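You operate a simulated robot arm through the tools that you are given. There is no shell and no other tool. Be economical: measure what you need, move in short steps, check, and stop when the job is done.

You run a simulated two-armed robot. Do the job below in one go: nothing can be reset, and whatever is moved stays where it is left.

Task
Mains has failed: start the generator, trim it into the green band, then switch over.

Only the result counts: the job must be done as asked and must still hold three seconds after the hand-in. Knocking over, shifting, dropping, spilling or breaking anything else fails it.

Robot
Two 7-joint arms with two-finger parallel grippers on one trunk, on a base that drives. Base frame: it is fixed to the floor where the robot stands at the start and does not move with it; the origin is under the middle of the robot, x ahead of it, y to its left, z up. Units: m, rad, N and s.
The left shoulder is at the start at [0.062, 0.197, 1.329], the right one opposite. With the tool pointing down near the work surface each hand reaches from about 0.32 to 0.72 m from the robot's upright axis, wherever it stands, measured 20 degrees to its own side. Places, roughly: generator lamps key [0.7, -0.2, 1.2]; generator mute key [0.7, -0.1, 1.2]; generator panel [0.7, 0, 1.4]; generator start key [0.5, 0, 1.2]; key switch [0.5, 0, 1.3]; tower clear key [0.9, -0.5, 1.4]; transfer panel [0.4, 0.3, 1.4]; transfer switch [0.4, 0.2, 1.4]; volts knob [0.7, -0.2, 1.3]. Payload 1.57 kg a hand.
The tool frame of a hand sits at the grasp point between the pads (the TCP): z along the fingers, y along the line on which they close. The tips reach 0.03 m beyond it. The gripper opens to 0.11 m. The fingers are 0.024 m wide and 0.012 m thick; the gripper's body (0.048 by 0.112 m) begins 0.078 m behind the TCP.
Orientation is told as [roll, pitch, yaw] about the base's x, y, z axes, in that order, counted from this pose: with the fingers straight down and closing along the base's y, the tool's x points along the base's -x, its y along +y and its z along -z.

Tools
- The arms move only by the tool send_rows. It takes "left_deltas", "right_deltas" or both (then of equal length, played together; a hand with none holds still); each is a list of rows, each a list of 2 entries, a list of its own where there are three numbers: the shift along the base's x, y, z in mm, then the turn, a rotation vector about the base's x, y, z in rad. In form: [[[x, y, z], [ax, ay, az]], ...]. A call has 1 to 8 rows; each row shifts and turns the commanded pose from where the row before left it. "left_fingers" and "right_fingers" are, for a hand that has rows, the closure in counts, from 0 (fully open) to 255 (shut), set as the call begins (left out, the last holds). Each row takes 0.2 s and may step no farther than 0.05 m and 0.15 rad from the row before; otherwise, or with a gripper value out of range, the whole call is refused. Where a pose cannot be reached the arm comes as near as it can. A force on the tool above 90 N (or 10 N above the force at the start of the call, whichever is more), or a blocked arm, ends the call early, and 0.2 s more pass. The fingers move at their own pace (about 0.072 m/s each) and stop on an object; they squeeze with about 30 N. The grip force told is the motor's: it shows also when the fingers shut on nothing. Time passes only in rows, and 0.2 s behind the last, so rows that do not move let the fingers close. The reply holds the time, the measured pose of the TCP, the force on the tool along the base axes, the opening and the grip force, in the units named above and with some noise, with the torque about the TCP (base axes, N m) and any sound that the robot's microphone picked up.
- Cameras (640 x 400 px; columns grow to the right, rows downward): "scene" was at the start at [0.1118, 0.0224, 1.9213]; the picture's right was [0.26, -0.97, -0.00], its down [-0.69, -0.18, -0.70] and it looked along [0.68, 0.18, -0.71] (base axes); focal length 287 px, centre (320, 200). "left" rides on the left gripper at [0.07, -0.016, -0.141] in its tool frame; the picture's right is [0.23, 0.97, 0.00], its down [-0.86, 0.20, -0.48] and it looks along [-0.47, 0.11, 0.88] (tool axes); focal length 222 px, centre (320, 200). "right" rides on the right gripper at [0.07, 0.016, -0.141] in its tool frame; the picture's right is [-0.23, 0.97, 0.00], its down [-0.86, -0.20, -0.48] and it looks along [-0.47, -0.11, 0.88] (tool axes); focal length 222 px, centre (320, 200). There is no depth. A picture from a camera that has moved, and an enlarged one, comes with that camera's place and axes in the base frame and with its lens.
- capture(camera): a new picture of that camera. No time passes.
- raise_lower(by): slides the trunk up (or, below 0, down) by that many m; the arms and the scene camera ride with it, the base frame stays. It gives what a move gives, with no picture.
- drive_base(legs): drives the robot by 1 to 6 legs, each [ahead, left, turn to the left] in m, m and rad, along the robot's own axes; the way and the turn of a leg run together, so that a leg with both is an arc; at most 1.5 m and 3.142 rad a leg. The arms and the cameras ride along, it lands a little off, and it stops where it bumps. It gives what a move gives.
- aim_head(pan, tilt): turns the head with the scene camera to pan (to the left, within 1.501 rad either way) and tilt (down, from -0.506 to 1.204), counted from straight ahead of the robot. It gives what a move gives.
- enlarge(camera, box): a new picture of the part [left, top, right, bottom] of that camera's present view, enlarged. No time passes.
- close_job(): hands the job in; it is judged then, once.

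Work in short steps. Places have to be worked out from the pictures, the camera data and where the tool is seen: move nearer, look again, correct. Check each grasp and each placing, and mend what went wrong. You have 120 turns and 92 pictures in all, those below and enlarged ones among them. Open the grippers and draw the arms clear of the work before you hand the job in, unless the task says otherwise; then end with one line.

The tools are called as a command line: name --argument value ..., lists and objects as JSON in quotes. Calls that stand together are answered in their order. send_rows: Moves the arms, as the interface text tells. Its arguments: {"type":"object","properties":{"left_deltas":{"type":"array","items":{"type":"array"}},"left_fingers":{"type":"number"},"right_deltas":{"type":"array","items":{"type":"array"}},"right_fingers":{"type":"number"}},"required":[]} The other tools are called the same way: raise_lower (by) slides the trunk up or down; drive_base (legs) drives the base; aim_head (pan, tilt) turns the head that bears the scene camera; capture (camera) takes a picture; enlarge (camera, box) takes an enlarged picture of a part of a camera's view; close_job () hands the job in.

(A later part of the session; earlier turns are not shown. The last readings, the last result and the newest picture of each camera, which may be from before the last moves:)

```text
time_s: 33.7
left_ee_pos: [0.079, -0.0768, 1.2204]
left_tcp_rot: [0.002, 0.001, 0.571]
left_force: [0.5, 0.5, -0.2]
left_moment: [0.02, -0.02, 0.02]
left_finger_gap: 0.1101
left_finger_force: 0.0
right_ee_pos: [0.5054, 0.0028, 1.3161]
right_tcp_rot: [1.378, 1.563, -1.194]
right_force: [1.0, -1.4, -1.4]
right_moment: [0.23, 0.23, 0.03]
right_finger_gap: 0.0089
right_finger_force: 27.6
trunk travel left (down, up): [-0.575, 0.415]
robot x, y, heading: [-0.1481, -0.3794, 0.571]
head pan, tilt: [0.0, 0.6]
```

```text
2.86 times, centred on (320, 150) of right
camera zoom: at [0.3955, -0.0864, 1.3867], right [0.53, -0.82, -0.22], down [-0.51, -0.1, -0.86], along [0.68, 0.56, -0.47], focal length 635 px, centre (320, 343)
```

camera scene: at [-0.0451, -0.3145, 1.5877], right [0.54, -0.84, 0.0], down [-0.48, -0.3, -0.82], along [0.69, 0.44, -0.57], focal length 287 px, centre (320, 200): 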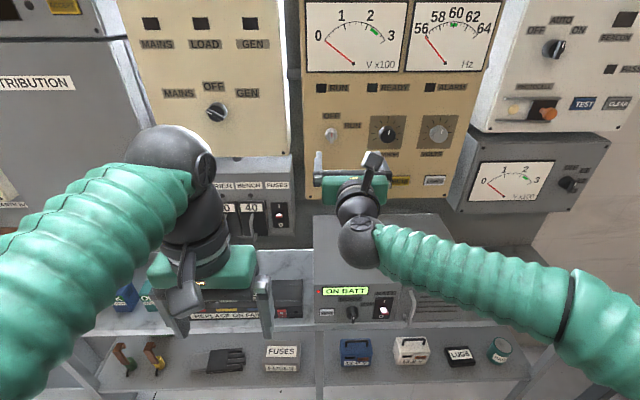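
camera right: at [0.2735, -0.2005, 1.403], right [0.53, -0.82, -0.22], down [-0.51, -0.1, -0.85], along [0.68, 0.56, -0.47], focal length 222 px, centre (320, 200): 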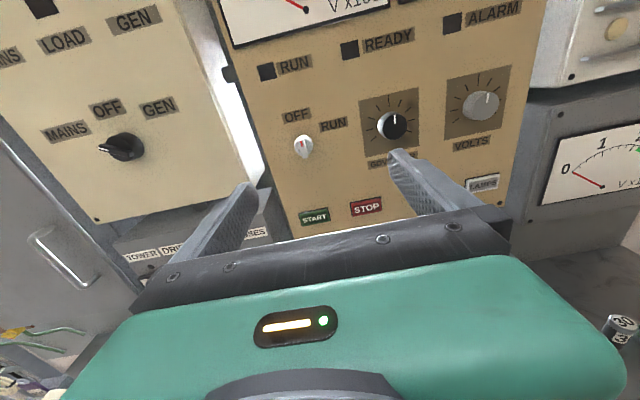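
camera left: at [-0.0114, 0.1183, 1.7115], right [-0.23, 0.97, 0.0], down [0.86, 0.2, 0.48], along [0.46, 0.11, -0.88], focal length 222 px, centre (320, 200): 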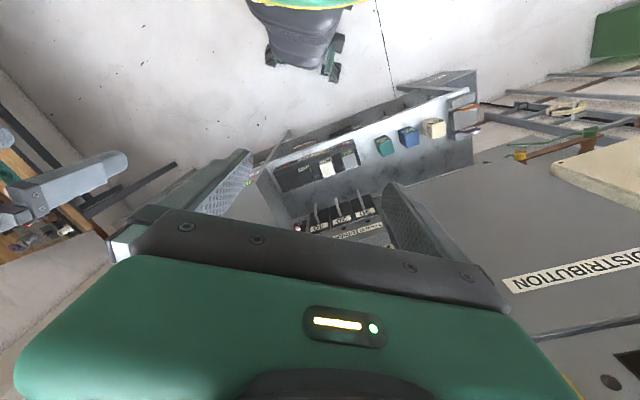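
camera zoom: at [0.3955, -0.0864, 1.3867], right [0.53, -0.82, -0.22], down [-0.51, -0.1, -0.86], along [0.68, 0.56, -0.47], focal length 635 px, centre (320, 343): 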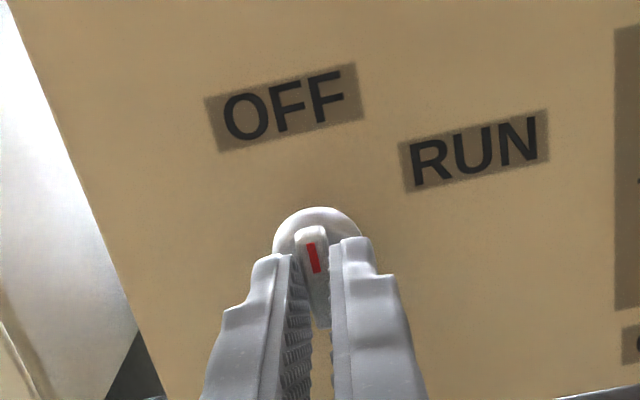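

Blade gripped (9 mm). I turn clockwise (about the approach axis) in steps, watching torque.

send_rows --right_deltas '[[[0, 0, 0], [0.109, 0.07, 0]], [[0, 0, 0], [0.109, 0.07, 0]], [[0, 0, 0], [0.109, 0.07, 0]], [[0, 0, 0], [0.109, 0.07, 0]]]'

enlarge --camera "right" --box '[220, 80, 420, 220]'

```text
time_s: 34.7
left_ee_pos: [0.0802, -0.0772, 1.221]
left_tcp_rot: [0.002, -0.002, 0.57]
left_force: [-0.4, -0.9, -0.9]
left_moment: [0.03, 0.0, -0.01]
left_finger_gap: 0.1099
left_finger_force: 0.1
right_ee_pos: [0.5056, 0.0026, 1.3166]
right_tcp_rot: [-1.57, 1.058, 2.143]
right_force: [5.7, 0.5, 5.8]
right_moment: [-0.23, 0.3, 0.36]
right_finger_gap: 0.0085
right_finger_force: 27.8
trunk travel left (down, up): [-0.575, 0.415]
robot x, y, heading: [-0.1424, -0.3786, 0.569]
head pan, tilt: [0.0, 0.6]
```

```text
2.86 times, centred on (320, 150) of right
camera zoom: at [0.4133, -0.1144, 1.3693], right [0.4, -0.62, -0.67], down [-0.72, 0.24, -0.65], along [0.56, 0.75, -0.35], focal length 635 px, centre (320, 343)
```

zoom: 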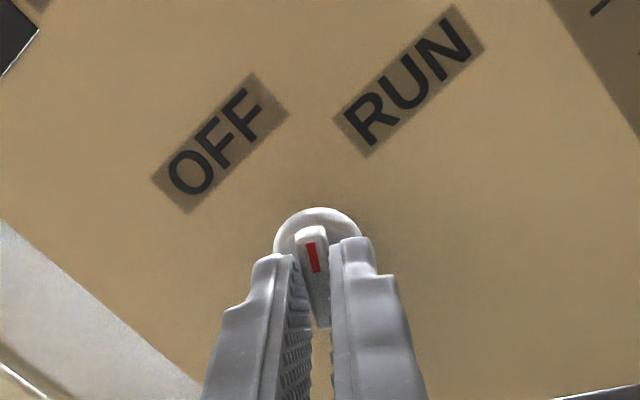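

Key follows. I continue to about 60°.

send_rows --right_deltas '[[[0, 0, 0], [0.109, 0.07, 0]], [[0, 0, 0], [0.109, 0.07, 0]], [[0, 0, 0], [0.109, 0.07, 0]], [[0, 0, 0], [0.109, 0.07, 0]]]'

enlarge --camera "right" --box '[220, 80, 420, 220]'

enlarge --camera "scene" --box '[290, 0, 490, 200]'

```text
time_s: 35.7
left_ee_pos: [0.079, -0.0771, 1.2209]
left_tcp_rot: [0.001, 0.001, 0.571]
left_force: [0.9, -0.7, 0.0]
left_moment: [0.01, 0.02, 0.0]
left_finger_gap: 0.11
left_finger_force: 0.1
right_ee_pos: [0.5068, 0.0028, 1.3156]
right_tcp_rot: [-1.569, 0.541, 2.142]
right_force: [5.1, -0.5, 5.1]
right_moment: [-0.08, 0.19, 0.68]
right_finger_gap: 0.0088
right_finger_force: 27.4
trunk travel left (down, up): [-0.575, 0.415]
robot x, y, heading: [-0.1464, -0.3759, 0.572]
head pan, tilt: [0.0, 0.6]
```

```text
2.86 times, centred on (320, 150) of right
camera zoom: at [0.4241, -0.1314, 1.3381], right [0.17, -0.26, -0.95], down [-0.85, 0.44, -0.27], along [0.49, 0.86, -0.15], focal length 635 px, centre (320, 343)
```

zoom: 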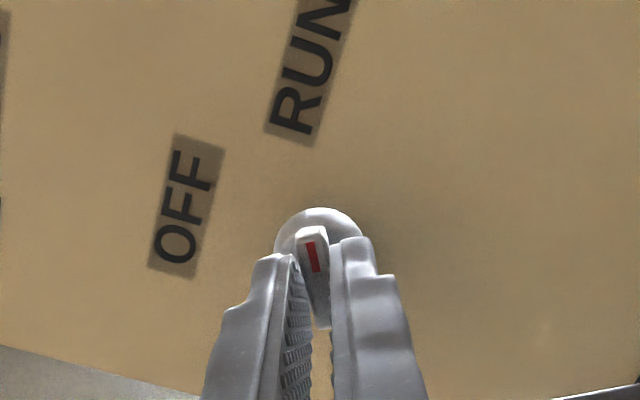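

```text
2.00 times, centred on (390, 100) of scene
camera zoom: at [-0.0415, -0.3145, 1.5874], right [0.54, -0.84, 0.0], down [-0.48, -0.3, -0.82], along [0.69, 0.44, -0.57], focal length 573 px, centre (180, 400)
```

zoom: 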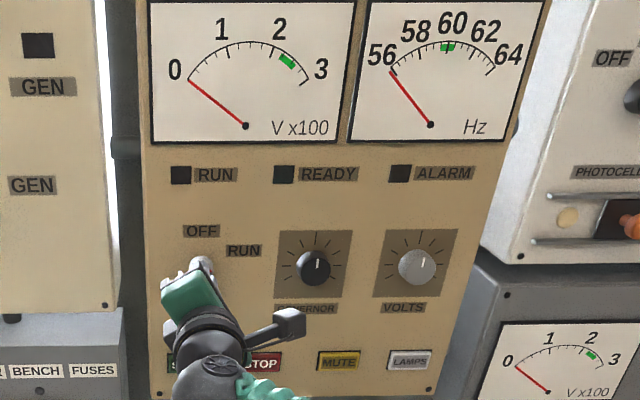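

The blade now points at RUN with little torque. I open the fingers and look where it settles.

send_rows --right_deltas '[[[0, 0, 0], [0, 0, 0]], [[-17, -11, 0], [0, 0, 0]], [[-17, -11, 0], [0, 0, 0]], [[0, 0, 0], [0, 0, 0]]]' --right_fingers 160

enlarge --camera "right" --box '[180, 40, 460, 240]'

```text
time_s: 36.7
left_ee_pos: [0.0799, -0.076, 1.2205]
left_tcp_rot: [-0.001, 0.001, 0.572]
left_force: [0.3, -0.1, -0.2]
left_moment: [-0.01, -0.02, -0.02]
left_finger_gap: 0.11
left_finger_force: 0.0
right_ee_pos: [0.4717, -0.018, 1.3154]
right_tcp_rot: [-1.568, 0.546, 2.143]
right_force: [0.0, -0.6, -0.6]
right_moment: [0.01, 0.02, -0.01]
right_finger_gap: 0.0408
right_finger_force: 0.1
trunk travel left (down, up): [-0.575, 0.415]
robot x, y, heading: [-0.1424, -0.3784, 0.571]
head pan, tilt: [0.0, 0.6]
```

```text
2.00 times, centred on (320, 140) of right
camera zoom: at [0.3895, -0.1514, 1.3383], right [0.17, -0.26, -0.95], down [-0.85, 0.44, -0.27], along [0.49, 0.86, -0.15], focal length 444 px, centre (320, 320)
```

zoom: 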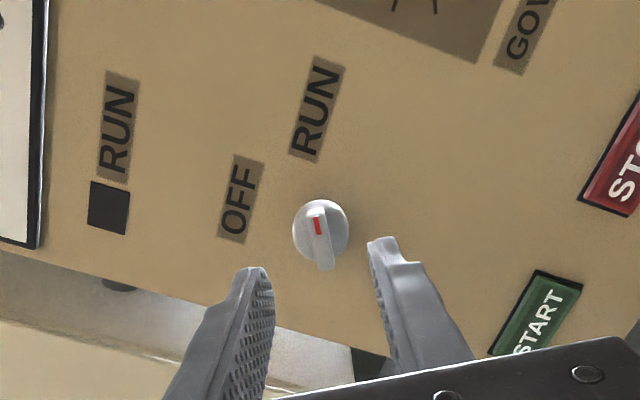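

The key rests at RUN. I back off, roll the tool back level and shut the fingers for pressing START (lateral 0.254, z≈1.185).

send_rows --right_deltas '[[[-20, -13, 0], [-0.109, -0.07, 0]], [[-14, -9, 0], [-0.109, -0.07, 0]], [[0, 0, 0], [-0.109, -0.07, 0]], [[0, 0, 0], [-0.109, -0.07, 0]], [[0, 0, 0], [-0.109, -0.07, 0]], [[0, 0, 0], [-0.109, -0.07, 0]], [[0, 0, 0], [-0.109, -0.07, 0]], [[0, 0, 0], [-0.109, -0.07, 0]]]' --right_fingers 255

raise_lower --by -0.08

send_rows --right_deltas '[[[-4, 7, -18], [0, 0, 0]], [[-4, 6, -18], [0, 0, 0]], [[0, 0, -15], [0, 0, 0]], [[0, 0, 0], [0, 0, 0]]]'

capture --camera "right"

```text
time_s: 38.5
left_ee_pos: [0.0789, -0.0761, 1.2204]
left_tcp_rot: [0.0, -0.001, 0.57]
left_force: [0.4, 0.1, -0.2]
left_moment: [0.0, -0.04, -0.03]
left_finger_gap: 0.1101
left_finger_force: 0.0
right_ee_pos: [0.4369, -0.04, 1.3168]
right_tcp_rot: [1.429, 1.556, -1.14]
right_force: [0.4, 0.6, 0.1]
right_moment: [0.03, 0.01, 0.0]
right_finger_gap: 0.0002
right_finger_force: 21.8
trunk travel left (down, up): [-0.575, 0.415]
robot x, y, heading: [-0.1457, -0.3786, 0.563]
head pan, tilt: [0.0, 0.6]
```

```text
time_s: 39.7
left_ee_pos: [0.0774, -0.0766, 1.1404]
left_tcp_rot: [0.001, 0.0, 0.571]
left_force: [-0.6, -0.8, 0.5]
left_moment: [-0.03, -0.01, -0.01]
left_finger_gap: 0.1098
left_finger_force: 0.0
right_ee_pos: [0.4356, -0.0401, 1.2353]
right_tcp_rot: [1.415, 1.561, -1.153]
right_force: [-0.1, -0.1, -1.1]
right_moment: [-0.01, -0.03, 0.01]
right_finger_gap: 0.0
right_finger_force: 21.2
trunk travel left (down, up): [-0.495, 0.495]
robot x, y, heading: [-0.1431, -0.3824, 0.573]
head pan, tilt: [0.0, 0.6]
```

```text
time_s: 40.7
left_ee_pos: [0.0801, -0.0771, 1.1414]
left_tcp_rot: [0.002, 0.001, 0.57]
left_force: [-0.4, 0.5, 0.8]
left_moment: [-0.05, -0.01, -0.01]
left_finger_gap: 0.11
left_finger_force: 0.2
right_ee_pos: [0.4281, -0.0273, 1.1857]
right_tcp_rot: [1.394, 1.56, -1.179]
right_force: [-0.2, -0.4, 0.9]
right_moment: [0.01, 0.01, 0.01]
right_finger_gap: 0.0001
right_finger_force: 21.2
trunk travel left (down, up): [-0.495, 0.495]
robot x, y, heading: [-0.1486, -0.38, 0.565]
head pan, tilt: [0.0, 0.6]
```

```text
56 pictures are left
camera right: at [0.318, -0.1166, 1.2555], right [0.53, -0.82, -0.22], down [-0.51, -0.1, -0.86], along [0.68, 0.56, -0.47], focal length 222 px, centre (320, 200)
```

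right: 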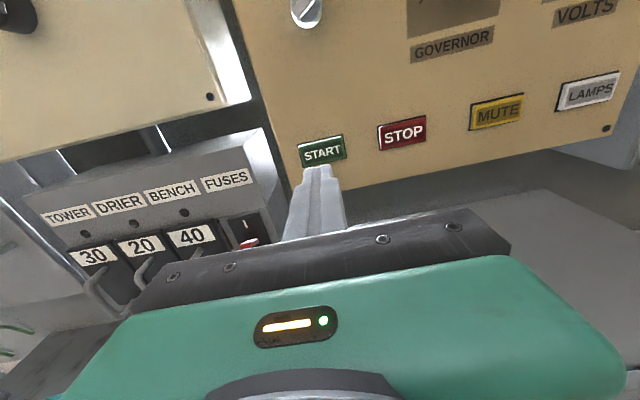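

START is on the tool's line, ~6 mm low. I lower slightly and advance 85 mm, keeping shy of contact.

send_rows --right_deltas '[[[14, 9, -3], [0, 0, 0]], [[14, 9, -3], [0, 0, 0]], [[14, 9, 0], [0, 0, 0]], [[14, 9, 0], [0, 0, 0]], [[14, 9, 0], [0, 0, 0]], [[0, 0, 0], [0, 0, 0]]]'

enlarge --camera "right" --box '[220, 80, 420, 220]'

```text
time_s: 42.1
left_ee_pos: [0.078, -0.0765, 1.1411]
left_tcp_rot: [0.001, -0.002, 0.569]
left_force: [0.1, -0.6, -0.5]
left_moment: [0.01, 0.0, -0.03]
left_finger_gap: 0.11
left_finger_force: 0.0
right_ee_pos: [0.4986, 0.0179, 1.1799]
right_tcp_rot: [1.42, 1.56, -1.149]
right_force: [0.8, -1.0, 0.0]
right_moment: [0.01, 0.01, 0.02]
right_finger_gap: 0.0001
right_finger_force: 21.3
trunk travel left (down, up): [-0.495, 0.495]
robot x, y, heading: [-0.1456, -0.3824, 0.568]
head pan, tilt: [0.0, 0.6]
```

```text
2.86 times, centred on (320, 150) of right
camera zoom: at [0.3885, -0.0718, 1.2503], right [0.53, -0.82, -0.22], down [-0.51, -0.1, -0.86], along [0.68, 0.56, -0.47], focal length 635 px, centre (320, 343)
```

zoom: 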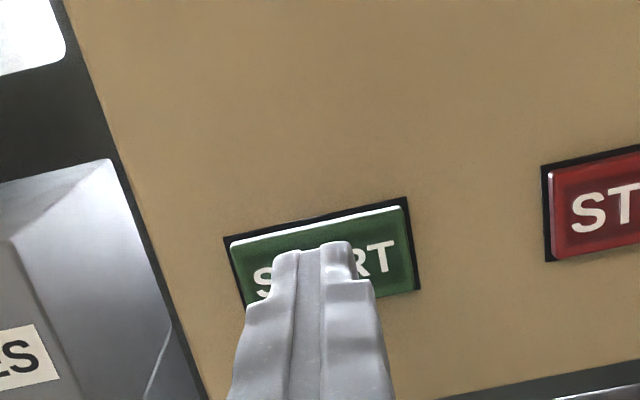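

Well aligned on START. I advance in small steps and read the force.

send_rows --right_deltas '[[[4, 3, 0], [0, 0, 0]], [[4, 3, 0], [0, 0, 0]], [[4, 3, 0], [0, 0, 0]], [[0, 0, 0], [0, 0, 0]]]'

```text
time_s: 43.1
left_ee_pos: [0.0776, -0.0764, 1.1397]
left_tcp_rot: [0.001, 0.0, 0.572]
left_force: [0.6, -0.6, -0.2]
left_moment: [0.01, 0.0, -0.01]
left_finger_gap: 0.1099
left_finger_force: 0.0
right_ee_pos: [0.5109, 0.0265, 1.1789]
right_tcp_rot: [1.366, 1.56, -1.202]
right_force: [-0.5, -0.7, 0.8]
right_moment: [0.03, -0.04, 0.0]
right_finger_gap: 0.0
right_finger_force: 22.0
trunk travel left (down, up): [-0.495, 0.495]
robot x, y, heading: [-0.1462, -0.3802, 0.567]
head pan, tilt: [0.0, 0.6]
```

No contact yet; continue.

send_rows --right_deltas '[[[4, 3, 0], [0, 0, 0]], [[4, 3, 0], [0, 0, 0]], [[0, 0, 0], [0, 0, 0]]]'

enlarge --camera "right" --box '[220, 80, 420, 220]'

```text
time_s: 43.9
left_ee_pos: [0.0763, -0.0793, 1.1414]
left_tcp_rot: [0.001, -0.004, 0.571]
left_force: [-0.1, -0.8, 0.2]
left_moment: [0.0, 0.03, -0.04]
left_finger_gap: 0.1099
left_finger_force: 0.1
right_ee_pos: [0.5172, 0.0305, 1.1795]
right_tcp_rot: [1.411, 1.562, -1.158]
right_force: [-15.1, -12.2, -8.7]
right_moment: [-0.14, 0.25, 0.02]
right_finger_gap: 0.0
right_finger_force: 21.6
trunk travel left (down, up): [-0.495, 0.495]
robot x, y, heading: [-0.1485, -0.3781, 0.573]
head pan, tilt: [0.0, 0.6]
heard: click
```

```text
2.86 times, centred on (320, 150) of right
camera zoom: at [0.4061, -0.0588, 1.25], right [0.53, -0.82, -0.22], down [-0.51, -0.1, -0.86], along [0.68, 0.56, -0.47], focal length 635 px, centre (320, 343)
```

zoom: 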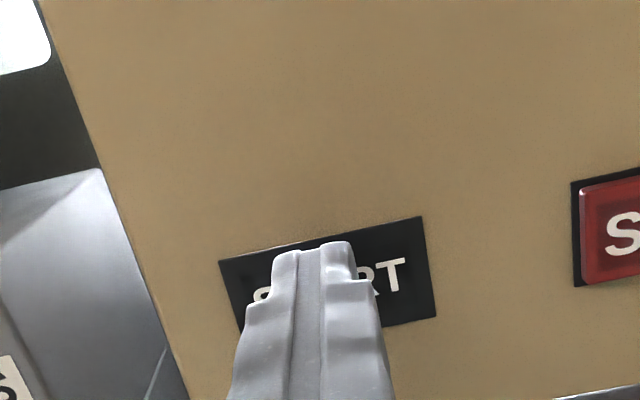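

Button clicked. I check the gauges while holding it down.

aim_head --pan 0.0 --tilt 0.3

capture --camera "scene"

```text
time_s: 44.7
left_ee_pos: [0.0774, -0.0782, 1.1423]
left_tcp_rot: [0.002, -0.004, 0.571]
left_force: [0.4, 0.2, 0.0]
left_moment: [0.01, -0.02, 0.0]
left_finger_gap: 0.1099
left_finger_force: 0.1
right_ee_pos: [0.5162, 0.0309, 1.18]
right_tcp_rot: [1.446, 1.561, -1.124]
right_force: [-18.8, -14.8, -13.2]
right_moment: [-0.25, 0.28, 0.06]
right_finger_gap: 0.0
right_finger_force: 21.2
trunk travel left (down, up): [-0.495, 0.495]
robot x, y, heading: [-0.1449, -0.378, 0.566]
head pan, tilt: [0.0, 0.3]
```

```text
53 pictures are left
camera scene: at [-0.0426, -0.3138, 1.5351], right [0.54, -0.84, 0.0], down [-0.25, -0.16, -0.96], along [0.8, 0.52, -0.3], focal length 287 px, centre (320, 200)
```

scene: 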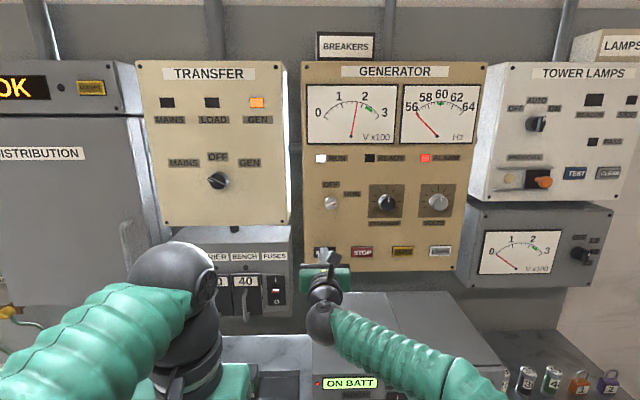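

Generator runs (RUN lit, volts ≈1.6, Hz ≈56, ALARM presumably since out of band). I release START, back off and rise toward the governor knob.

send_rows --right_deltas '[[[-8, -5, 0], [0, 0, 0]], [[-25, -16, 0], [0, 0, 0]], [[-25, -16, 10], [0, 0, 0]], [[0, 0, 0], [0, 0, 0]]]'

enlarge --camera "scene" --box '[290, 60, 500, 270]'

```text
time_s: 45.7
left_ee_pos: [0.0791, -0.0759, 1.1402]
left_tcp_rot: [-0.001, 0.0, 0.571]
left_force: [0.6, -0.5, -0.8]
left_moment: [-0.01, 0.04, 0.0]
left_finger_gap: 0.1099
left_finger_force: 0.0
right_ee_pos: [0.4613, -0.0035, 1.1865]
right_tcp_rot: [1.299, 1.561, -1.272]
right_force: [-0.2, -0.4, -0.3]
right_moment: [0.0, -0.04, 0.0]
right_finger_gap: 0.0
right_finger_force: 21.6
trunk travel left (down, up): [-0.495, 0.495]
robot x, y, heading: [-0.1466, -0.3772, 0.57]
head pan, tilt: [0.0, 0.3]
```

```text
1.90 times, centred on (395, 165) of scene
camera zoom: at [-0.0379, -0.3095, 1.5348], right [0.54, -0.84, 0.0], down [-0.25, -0.16, -0.95], along [0.8, 0.51, -0.3], focal length 546 px, centre (177, 267)
```

zoom: 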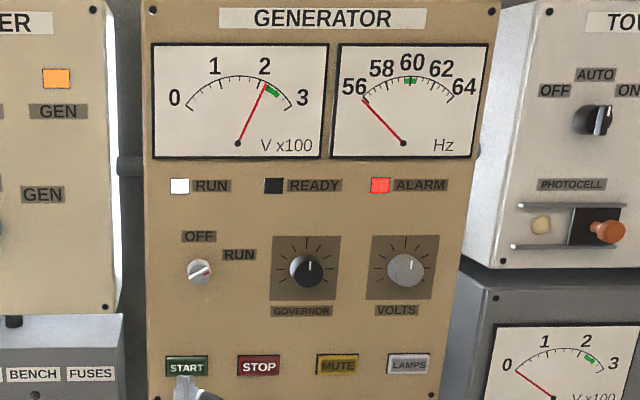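

Volts still rising; READY off. I move in front of the governor knob (lateral 0.412, z 1.317) with fingers open.

send_rows --right_deltas '[[[15, -28, 26], [0, 0, 0]], [[15, -28, 26], [0, 0, 0]], [[17, -27, 26], [0, 0, 0]], [[17, -27, 26], [0, 0, 0]], [[17, -27, 26], [0, 0, 0]], [[0, 0, 0], [0, 0, 0]]]' --right_fingers 40

enlarge --camera "right" --box '[180, 40, 460, 240]'

enlarge --camera "scene" --box '[290, 60, 500, 270]'

```text
time_s: 47.1
left_ee_pos: [0.0794, -0.0766, 1.1397]
left_tcp_rot: [-0.001, -0.001, 0.57]
left_force: [-0.3, 0.4, -0.1]
left_moment: [-0.02, 0.02, -0.02]
left_finger_gap: 0.1099
left_finger_force: 0.1
right_ee_pos: [0.5435, -0.1418, 1.319]
right_tcp_rot: [1.407, 1.56, -1.164]
right_force: [0.5, 0.0, -0.3]
right_moment: [0.04, -0.01, 0.01]
right_finger_gap: 0.0929
right_finger_force: 0.1
trunk travel left (down, up): [-0.495, 0.495]
robot x, y, heading: [-0.144, -0.3815, 0.563]
head pan, tilt: [0.0, 0.3]
```

```text
2.00 times, centred on (320, 140) of right
camera zoom: at [0.4322, -0.2314, 1.3894], right [0.53, -0.82, -0.22], down [-0.51, -0.1, -0.86], along [0.68, 0.56, -0.47], focal length 444 px, centre (320, 320)
```

zoom: 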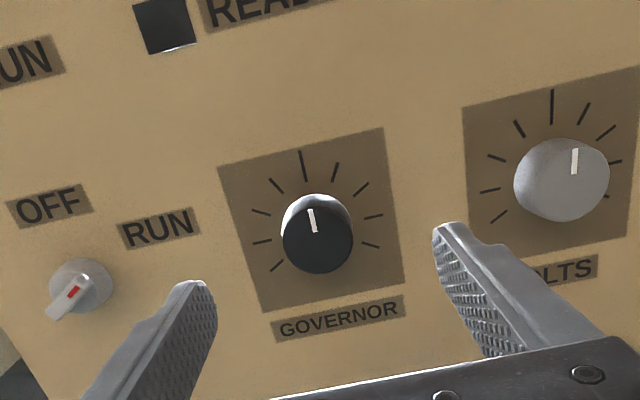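

```text
1.90 times, centred on (395, 165) of scene
camera zoom: at [-0.0388, -0.3108, 1.5349], right [0.54, -0.84, 0.0], down [-0.25, -0.16, -0.95], along [0.8, 0.51, -0.3], focal length 546 px, centre (177, 267)
```

zoom: 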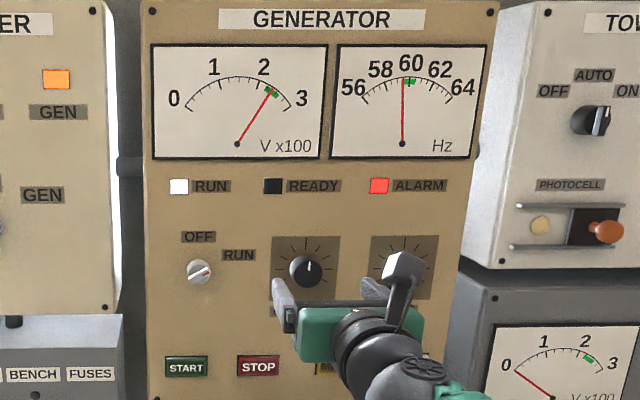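

Both meters are still spooling up: about 2.25 and 59.5. I wait, then read again.

send_rows --right_deltas '[[[0, 0, 0], [0, 0, 0]], [[0, 0, 0], [0, 0, 0]], [[0, 0, 0], [0, 0, 0]], [[0, 0, 0], [0, 0, 0]], [[0, 0, 0], [0, 0, 0]], [[0, 0, 0], [0, 0, 0]], [[0, 0, 0], [0, 0, 0]], [[0, 0, 0], [0, 0, 0]]]'

enlarge --camera "scene" --box '[300, 80, 485, 165]'

```text
time_s: 48.9
left_ee_pos: [0.0785, -0.0773, 1.141]
left_tcp_rot: [-0.001, 0.0, 0.569]
left_force: [0.2, -1.2, -0.7]
left_moment: [-0.01, -0.01, -0.02]
left_finger_gap: 0.11
left_finger_force: 0.1
right_ee_pos: [0.5437, -0.1421, 1.3177]
right_tcp_rot: [1.382, 1.559, -1.188]
right_force: [0.0, 0.0, 0.2]
right_moment: [-0.02, -0.03, 0.0]
right_finger_gap: 0.0923
right_finger_force: 0.1
trunk travel left (down, up): [-0.495, 0.495]
robot x, y, heading: [-0.1488, -0.3807, 0.564]
head pan, tilt: [0.0, 0.3]
```

```text
3.46 times, centred on (392, 122) of scene
camera zoom: at [-0.0391, -0.311, 1.535], right [0.54, -0.84, 0.0], down [-0.25, -0.16, -0.95], along [0.8, 0.51, -0.3], focal length 992 px, centre (69, 468)
```

zoom: 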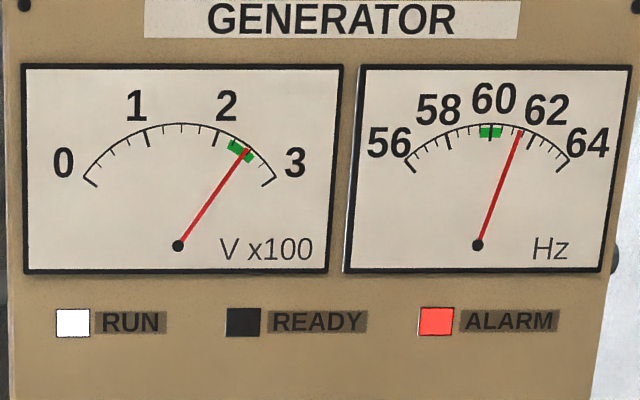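

Hz has overshot to about 61.3, volts ~2.45 at the upper edge of green. I advance 58 mm around the governor knob and grip it.

send_rows --right_deltas '[[[16, 10, 0], [0, 0, 0]], [[16, 10, 0], [0, 0, 0]], [[16, 11, 0], [0, 0, 0]], [[0, 0, 0], [0, 0, 0]]]'

enlarge --camera "right" --box '[180, 40, 460, 240]'

enlarge --camera "scene" --box '[300, 80, 485, 165]'

```text
time_s: 49.9
left_ee_pos: [0.078, -0.0785, 1.141]
left_tcp_rot: [0.0, -0.003, 0.569]
left_force: [0.5, 0.9, 0.1]
left_moment: [-0.01, -0.06, -0.03]
left_finger_gap: 0.1101
left_finger_force: 0.0
right_ee_pos: [0.5887, -0.1105, 1.3186]
right_tcp_rot: [1.416, 1.559, -1.154]
right_force: [-0.6, -0.5, 0.6]
right_moment: [0.01, 0.02, 0.04]
right_finger_gap: 0.0927
right_finger_force: 0.1
trunk travel left (down, up): [-0.495, 0.495]
robot x, y, heading: [-0.147, -0.379, 0.572]
head pan, tilt: [0.0, 0.3]
```

```text
2.00 times, centred on (320, 140) of right
camera zoom: at [0.4797, -0.2005, 1.3898], right [0.53, -0.82, -0.22], down [-0.51, -0.1, -0.86], along [0.68, 0.56, -0.47], focal length 444 px, centre (320, 320)
```

zoom: 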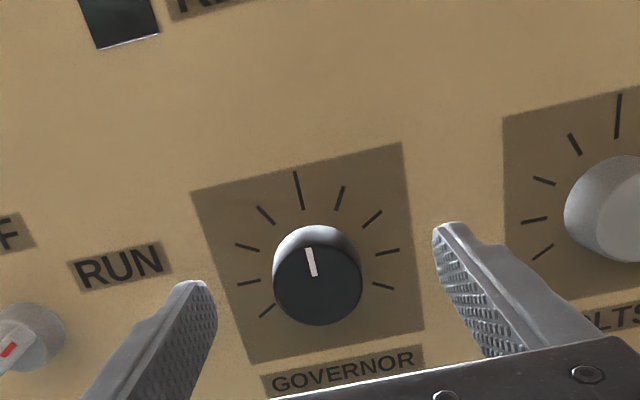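

```text
3.46 times, centred on (392, 122) of scene
camera zoom: at [-0.0392, -0.3111, 1.535], right [0.54, -0.84, 0.0], down [-0.25, -0.16, -0.95], along [0.8, 0.51, -0.3], focal length 992 px, centre (69, 468)
```

zoom: 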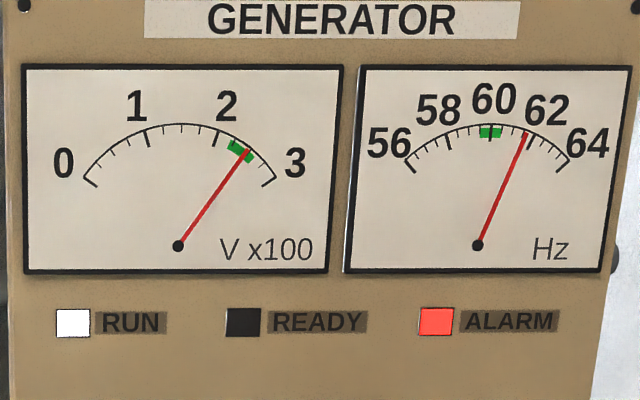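

Hz ≈61.7. I go 8 mm deeper and close on the governor knob.

send_rows --right_deltas '[[[7, 4, -1], [0, 0, 0]], [[0, 0, 0], [0, 0, 0]], [[0, 0, 0], [0, 0, 0]], [[0, 0, 0], [0, 0, 0]]]' --right_fingers 255

enlarge --camera "right" --box '[220, 80, 420, 220]'

```text
time_s: 50.9
left_ee_pos: [0.0788, -0.0744, 1.1406]
left_tcp_rot: [0.001, 0.0, 0.569]
left_force: [-0.3, 0.6, 0.5]
left_moment: [0.0, 0.0, -0.01]
left_finger_gap: 0.1101
left_finger_force: 0.0
right_ee_pos: [0.5974, -0.1046, 1.3159]
right_tcp_rot: [1.253, 1.558, -1.318]
right_force: [-1.4, 3.8, -4.0]
right_moment: [-0.03, 0.03, 0.15]
right_finger_gap: 0.0385
right_finger_force: 44.1
trunk travel left (down, up): [-0.495, 0.495]
robot x, y, heading: [-0.1465, -0.3774, 0.57]
head pan, tilt: [0.0, 0.3]
```

```text
2.86 times, centred on (320, 150) of right
camera zoom: at [0.487, -0.1936, 1.3878], right [0.53, -0.82, -0.22], down [-0.51, -0.1, -0.86], along [0.68, 0.56, -0.47], focal length 635 px, centre (320, 343)
```

zoom: 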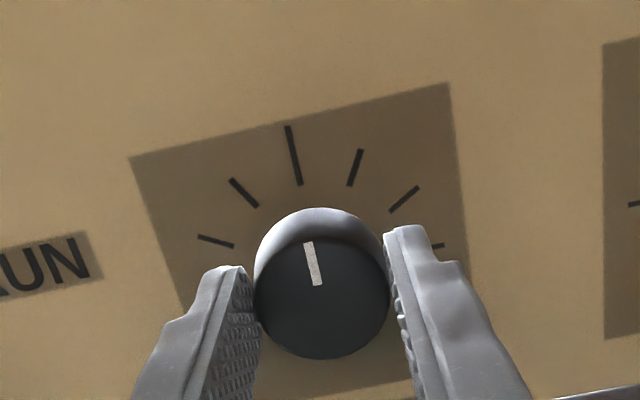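

Gripped (38 mm). I turn it counter-clockwise 0.24 rad and read the frequency.

send_rows --right_deltas '[[[0, 0, 0], [-0.101, -0.065, 0]], [[0, 0, 0], [-0.101, -0.065, 0]], [[0, 0, 0], [0, 0, 0]], [[0, 0, 0], [0, 0, 0]], [[0, 0, 0], [0, 0, 0]], [[0, 0, 0], [0, 0, 0]], [[0, 0, 0], [0, 0, 0]], [[0, 0, 0], [0, 0, 0]]]'

enlarge --camera "scene" --box '[300, 80, 485, 165]'

enlarge --camera "right" --box '[220, 80, 420, 220]'

```text
time_s: 52.7
left_ee_pos: [0.0783, -0.0752, 1.1408]
left_tcp_rot: [-0.001, 0.0, 0.571]
left_force: [0.5, -0.8, 0.1]
left_moment: [0.0, 0.0, 0.02]
left_finger_gap: 0.1102
left_finger_force: 0.0
right_ee_pos: [0.5974, -0.104, 1.3158]
right_tcp_rot: [1.554, 1.321, -1.015]
right_force: [-4.7, 4.8, -9.5]
right_moment: [-0.14, 0.3, 0.22]
right_finger_gap: 0.0387
right_finger_force: 43.9
trunk travel left (down, up): [-0.495, 0.495]
robot x, y, heading: [-0.1465, -0.3802, 0.57]
head pan, tilt: [0.0, 0.3]
```

```text
3.46 times, centred on (392, 122) of scene
camera zoom: at [-0.0383, -0.3072, 1.5346], right [0.54, -0.84, 0.0], down [-0.25, -0.16, -0.95], along [0.8, 0.51, -0.3], focal length 992 px, centre (69, 468)
```

zoom: 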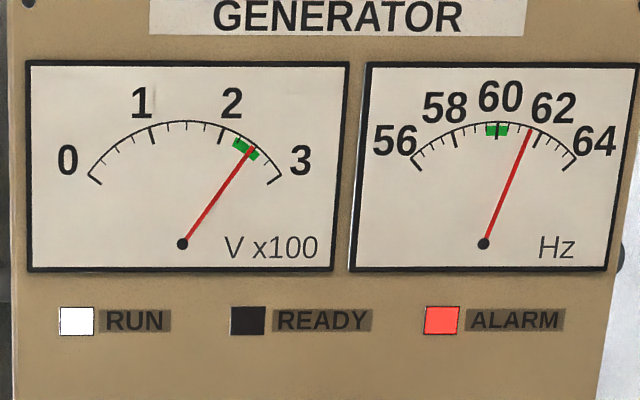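

```text
2.86 times, centred on (320, 150) of right
camera zoom: at [0.4774, -0.1787, 1.3895], right [0.54, -0.84, 0.02], down [-0.39, -0.28, -0.88], along [0.74, 0.46, -0.48], focal length 635 px, centre (320, 343)
```

zoom: 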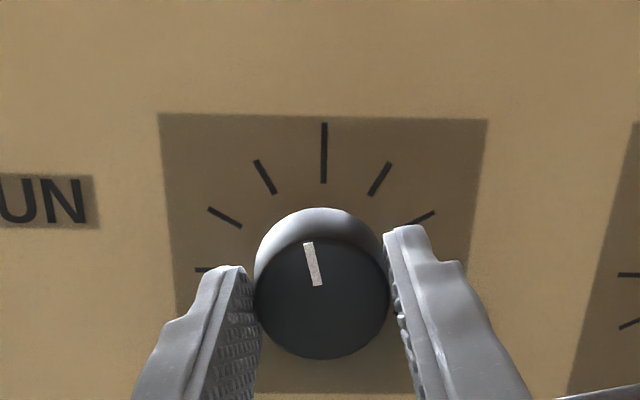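

The knob followed; Hz ≈61.5 and may lag. I wait 1.6 s and re-read.

send_rows --right_deltas '[[[0, 0, 0], [0, 0, 0]], [[0, 0, 0], [0, 0, 0]], [[0, 0, 0], [0, 0, 0]], [[0, 0, 0], [0, 0, 0]], [[0, 0, 0], [0, 0, 0]], [[0, 0, 0], [0, 0, 0]], [[0, 0, 0], [0, 0, 0]], [[0, 0, 0], [0, 0, 0]]]'

enlarge --camera "scene" --box '[300, 80, 485, 165]'

```text
time_s: 54.5
left_ee_pos: [0.0787, -0.0747, 1.1399]
left_tcp_rot: [-0.001, 0.001, 0.57]
left_force: [0.4, 1.1, 0.6]
left_moment: [0.0, 0.02, 0.01]
left_finger_gap: 0.1099
left_finger_force: 0.0
right_ee_pos: [0.5964, -0.1036, 1.3174]
right_tcp_rot: [1.554, 1.319, -1.014]
right_force: [-8.3, 2.4, -15.6]
right_moment: [-0.28, 0.47, 0.28]
right_finger_gap: 0.0383
right_finger_force: 44.3
trunk travel left (down, up): [-0.495, 0.495]
robot x, y, heading: [-0.1466, -0.3781, 0.565]
head pan, tilt: [0.0, 0.3]
```

```text
3.46 times, centred on (392, 122) of scene
camera zoom: at [-0.0383, -0.3071, 1.5346], right [0.54, -0.84, 0.0], down [-0.25, -0.16, -0.95], along [0.8, 0.51, -0.3], focal length 992 px, centre (69, 468)
```

zoom: 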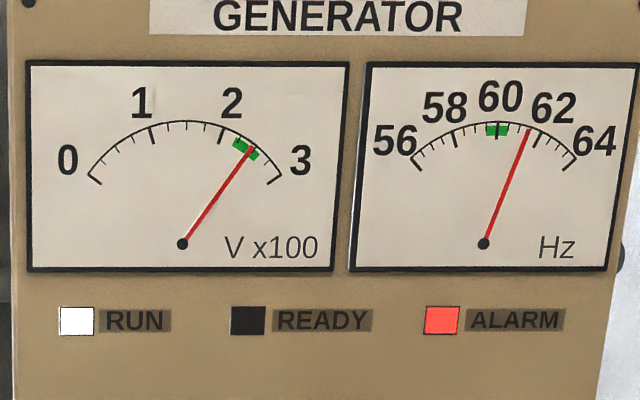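

Hz settles ≈61.4. I turn another 0.5 rad counter-clockwise.

send_rows --right_deltas '[[[0, 0, 0], [-0.105, -0.068, 0]], [[0, 0, 0], [-0.105, -0.068, 0]], [[0, 0, 0], [-0.105, -0.068, 0]], [[0, 0, 0], [-0.105, -0.068, 0]], [[0, 0, 0], [0, 0, 0]], [[0, 0, 0], [0, 0, 0]], [[0, 0, 0], [0, 0, 0]], [[0, 0, 0], [0, 0, 0]]]'

send_rows --right_deltas '[[[0, 0, 0], [0, 0, 0]], [[0, 0, 0], [0, 0, 0]], [[0, 0, 0], [0, 0, 0]], [[0, 0, 0], [0, 0, 0]], [[0, 0, 0], [0, 0, 0]], [[0, 0, 0], [0, 0, 0]], [[0, 0, 0], [0, 0, 0]], [[0, 0, 0], [0, 0, 0]]]'

enlarge --camera "scene" --box '[300, 80, 485, 165]'

enlarge --camera "right" --box '[220, 80, 420, 220]'

```text
time_s: 56.3
left_ee_pos: [0.08, -0.0739, 1.1401]
left_tcp_rot: [-0.002, 0.001, 0.57]
left_force: [0.1, -0.5, 0.1]
left_moment: [0.03, 0.0, 0.05]
left_finger_gap: 0.1098
left_finger_force: 0.0
right_ee_pos: [0.5973, -0.1031, 1.3169]
right_tcp_rot: [1.567, 0.817, -1.003]
right_force: [-9.5, 2.6, -19.0]
right_moment: [-0.26, 0.52, 0.26]
right_finger_gap: 0.0386
right_finger_force: 44.5
trunk travel left (down, up): [-0.495, 0.495]
robot x, y, heading: [-0.1495, -0.3793, 0.566]
head pan, tilt: [0.0, 0.3]
```

```text
time_s: 58.1
left_ee_pos: [0.0783, -0.0749, 1.1414]
left_tcp_rot: [-0.002, 0.001, 0.572]
left_force: [-0.4, -0.3, -0.6]
left_moment: [0.03, -0.02, -0.03]
left_finger_gap: 0.1099
left_finger_force: 0.0
right_ee_pos: [0.5963, -0.1033, 1.3163]
right_tcp_rot: [1.567, 0.817, -1.002]
right_force: [-9.4, 3.6, -18.2]
right_moment: [-0.29, 0.51, 0.29]
right_finger_gap: 0.0386
right_finger_force: 43.8
trunk travel left (down, up): [-0.495, 0.495]
robot x, y, heading: [-0.15, -0.3798, 0.567]
head pan, tilt: [0.0, 0.3]
```

```text
3.46 times, centred on (392, 122) of scene
camera zoom: at [-0.0383, -0.3066, 1.5346], right [0.54, -0.84, 0.0], down [-0.25, -0.16, -0.95], along [0.8, 0.51, -0.3], focal length 992 px, centre (69, 468)
```

zoom: 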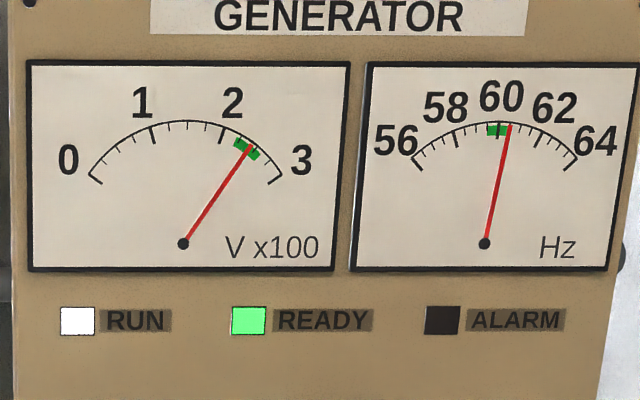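

```text
2.86 times, centred on (320, 150) of right
camera zoom: at [0.4584, -0.1494, 1.3794], right [0.47, -0.73, 0.5], down [-0.17, -0.63, -0.76], along [0.87, 0.27, -0.42], focal length 635 px, centre (320, 343)
```

zoom: 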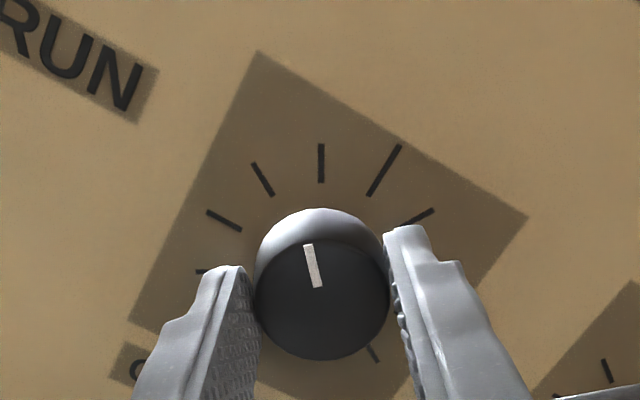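

READY is lit, ALARM off; Hz ≈60.5 at the upper edge. I turn another 0.24 rad to centre it.

send_rows --right_deltas '[[[0, 0, 0], [-0.101, -0.065, 0]], [[0, 0, 0], [-0.101, -0.065, 0]], [[0, 0, 0], [0, 0, 0]], [[0, 0, 0], [0, 0, 0]], [[0, 0, 0], [0, 0, 0]], [[0, 0, 0], [0, 0, 0]], [[0, 0, 0], [0, 0, 0]], [[0, 0, 0], [0, 0, 0]]]'

send_rows --right_deltas '[[[0, 0, 0], [0, 0, 0]], [[0, 0, 0], [0, 0, 0]], [[0, 0, 0], [0, 0, 0]], [[0, 0, 0], [0, 0, 0]], [[0, 0, 0], [0, 0, 0]], [[0, 0, 0], [0, 0, 0]], [[0, 0, 0], [0, 0, 0]], [[0, 0, 0], [0, 0, 0]]]'

enlarge --camera "scene" --box '[300, 80, 485, 165]'

```text
time_s: 59.9
left_ee_pos: [0.0779, -0.0742, 1.1409]
left_tcp_rot: [-0.001, 0.001, 0.571]
left_force: [0.0, -0.2, 0.9]
left_moment: [0.01, -0.02, -0.04]
left_finger_gap: 0.11
left_finger_force: 0.0
right_ee_pos: [0.5957, -0.1029, 1.3176]
right_tcp_rot: [1.567, 0.578, -1.0]
right_force: [-10.4, 3.1, -19.5]
right_moment: [-0.31, 0.59, 0.24]
right_finger_gap: 0.0385
right_finger_force: 44.2
trunk travel left (down, up): [-0.495, 0.495]
robot x, y, heading: [-0.1462, -0.3807, 0.566]
head pan, tilt: [0.0, 0.3]
```

```text
time_s: 61.7
left_ee_pos: [0.0794, -0.0732, 1.1404]
left_tcp_rot: [-0.002, 0.001, 0.571]
left_force: [0.1, -0.4, -0.7]
left_moment: [-0.01, 0.03, 0.0]
left_finger_gap: 0.1098
left_finger_force: 0.1
right_ee_pos: [0.5969, -0.1013, 1.3162]
right_tcp_rot: [1.567, 0.578, -0.999]
right_force: [-9.9, 3.5, -19.3]
right_moment: [-0.31, 0.53, 0.25]
right_finger_gap: 0.0383
right_finger_force: 44.3
trunk travel left (down, up): [-0.495, 0.495]
robot x, y, heading: [-0.1469, -0.3789, 0.566]
head pan, tilt: [0.0, 0.3]
```

```text
3.46 times, centred on (392, 122) of scene
camera zoom: at [-0.0382, -0.3065, 1.5346], right [0.54, -0.84, 0.0], down [-0.25, -0.16, -0.95], along [0.8, 0.51, -0.3], focal length 992 px, centre (69, 468)
```

zoom: 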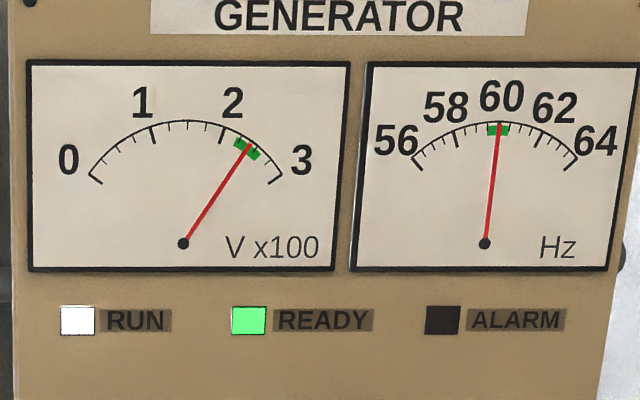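

Hz ≈60.05 and volts inside the green. I release the knob and draw straight back, keeping the roll (it suits the MAINS-pointing transfer handle).

send_rows --right_deltas '[[[0, 0, 0], [0, 0, 0]], [[0, 0, 0], [0, 0, 0]], [[-17, -11, 0], [0, 0, 0]], [[-25, -16, 0], [0, 0, 0]], [[-25, -16, 0], [0, 0, 0]], [[-17, -11, 0], [0, 0, 0]], [[0, 0, 0], [0, 0, 0]]]' --right_fingers 110

capture --camera "scene"

```text
time_s: 63.3
left_ee_pos: [0.0792, -0.0767, 1.1416]
left_tcp_rot: [0.0, -0.001, 0.571]
left_force: [0.1, 0.0, 0.1]
left_moment: [-0.04, 0.01, -0.02]
left_finger_gap: 0.1101
left_finger_force: 0.0
right_ee_pos: [0.514, -0.1592, 1.316]
right_tcp_rot: [1.568, 0.578, -1.002]
right_force: [0.1, 0.0, -0.3]
right_moment: [-0.01, 0.01, -0.01]
right_finger_gap: 0.0625
right_finger_force: 0.1
trunk travel left (down, up): [-0.495, 0.495]
robot x, y, heading: [-0.1467, -0.3794, 0.567]
head pan, tilt: [0.0, 0.3]
```

```text
39 pictures are left
camera scene: at [-0.0387, -0.3105, 1.5349], right [0.54, -0.84, 0.0], down [-0.25, -0.16, -0.95], along [0.8, 0.51, -0.3], focal length 287 px, centre (320, 200)
```

scene: 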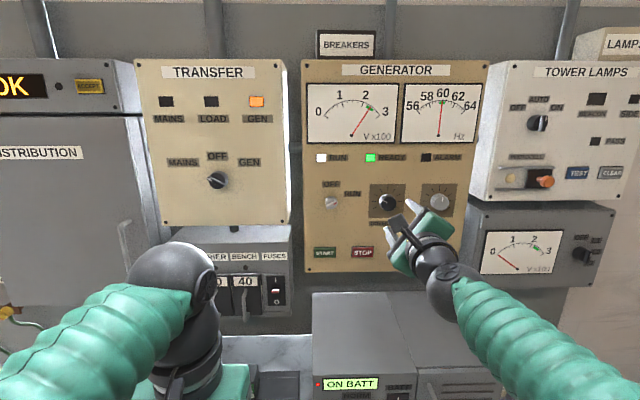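

All clear. I drive the base 0.30 m to the left so the right arm can serve the transfer switch.

drive_base --legs '[[0, 0.3, 0]]'

capture --camera "scene"

```text
time_s: 65.3
left_ee_pos: [-0.0774, 0.1684, 1.1411]
left_tcp_rot: [0.006, 0.0, 0.566]
left_force: [-0.1, -0.1, 0.0]
left_moment: [0.0, 0.02, 0.0]
left_finger_gap: 0.1098
left_finger_force: 0.1
right_ee_pos: [0.3578, 0.0831, 1.3162]
right_tcp_rot: [1.57, 0.585, -1.003]
right_force: [-0.6, -0.3, -0.1]
right_moment: [0.02, 0.02, 0.03]
right_finger_gap: 0.0626
right_finger_force: 0.0
trunk travel left (down, up): [-0.495, 0.495]
robot x, y, heading: [-0.3022, -0.1275, 0.566]
head pan, tilt: [0.0, 0.3]
```

```text
38 pictures are left
camera scene: at [-0.1942, -0.0686, 1.535], right [0.54, -0.84, -0.01], down [-0.25, -0.15, -0.95], along [0.8, 0.51, -0.3], focal length 287 px, centre (320, 200)
```

scene: 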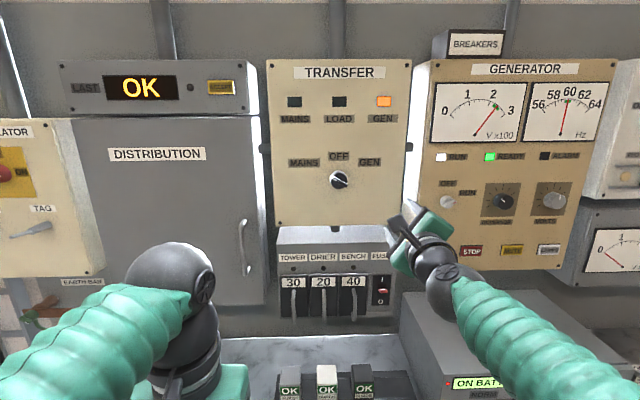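

The switch handle is at lateral ≈-0.002, z≈1.378, and clear to approach. I move the right hand in front of it.

send_rows --right_deltas '[[[-17, 26, 15], [0, 0, 0]], [[-17, 26, 15], [0, 0, 0]], [[-17, 26, 15], [0, 0, 0]], [[-17, 27, 15], [0, 0, 0]], [[17, 11, 2], [0, 0, 0]], [[0, 0, 0], [0, 0, 0]]]' --right_fingers 110

enlarge --camera "right" --box '[180, 40, 460, 240]'

```text
time_s: 66.7
left_ee_pos: [-0.0817, 0.171, 1.1413]
left_tcp_rot: [0.001, -0.003, 0.568]
left_force: [-0.5, 0.5, 0.3]
left_moment: [0.03, 0.01, 0.04]
left_finger_gap: 0.11
left_finger_force: 0.0
right_ee_pos: [0.3016, 0.2033, 1.3802]
right_tcp_rot: [1.573, 0.58, -1.003]
right_force: [-0.1, 0.0, -0.2]
right_moment: [-0.01, 0.04, -0.01]
right_finger_gap: 0.0627
right_finger_force: 0.0
trunk travel left (down, up): [-0.495, 0.495]
robot x, y, heading: [-0.3069, -0.1298, 0.57]
head pan, tilt: [0.0, 0.3]
```

```text
2.00 times, centred on (320, 140) of right
camera zoom: at [0.1553, 0.1685, 1.4328], right [0.39, -0.61, 0.69], down [-0.08, -0.77, -0.64], along [0.92, 0.19, -0.34], focal length 444 px, centre (320, 320)
```

zoom: 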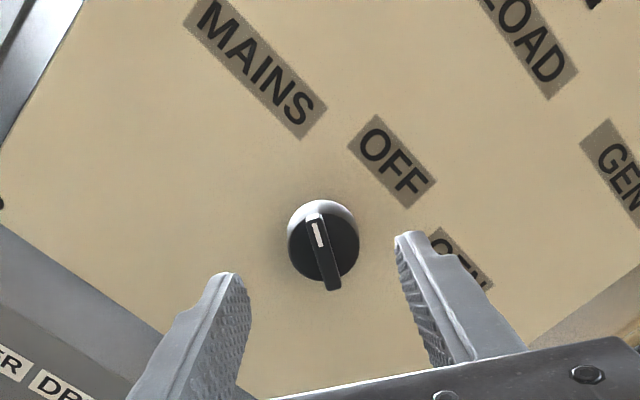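

The handle is aligned with the finger plane; a ~6 mm sideways correction is needed. I correct and advance 55 mm.

send_rows --right_deltas '[[[3, -5, -3], [0, 0, 0]], [[16, 10, 0], [0, 0, 0]], [[15, 10, 0], [0, 0, 0]], [[15, 10, 0], [0, 0, 0]], [[0, 0, 0], [0, 0, 0]]]'

enlarge --camera "right" --box '[220, 80, 420, 220]'

```text
time_s: 67.9
left_ee_pos: [-0.0826, 0.1736, 1.1417]
left_tcp_rot: [-0.001, -0.002, 0.568]
left_force: [0.8, -0.6, -0.2]
left_moment: [0.01, -0.03, -0.01]
left_finger_gap: 0.1098
left_finger_force: 0.0
right_ee_pos: [0.3491, 0.2305, 1.3772]
right_tcp_rot: [1.572, 0.578, -1.002]
right_force: [-0.2, 0.2, -0.6]
right_moment: [-0.01, 0.01, 0.0]
right_finger_gap: 0.0631
right_finger_force: 0.2
trunk travel left (down, up): [-0.495, 0.495]
robot x, y, heading: [-0.305, -0.1335, 0.566]
head pan, tilt: [0.0, 0.3]
```

```text
2.86 times, centred on (320, 150) of right
camera zoom: at [0.2037, 0.1969, 1.4293], right [0.39, -0.61, 0.69], down [-0.08, -0.77, -0.63], along [0.92, 0.19, -0.34], focal length 635 px, centre (320, 343)
```

zoom: 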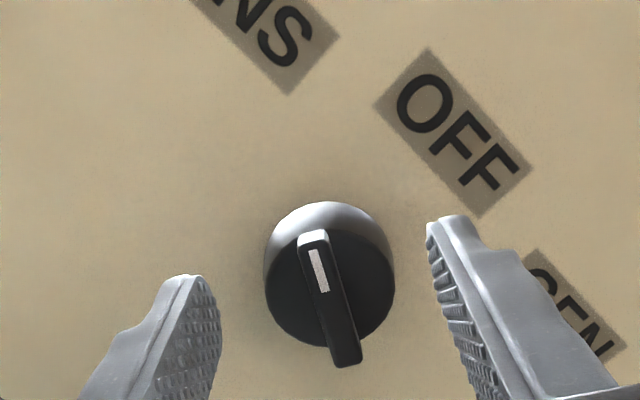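

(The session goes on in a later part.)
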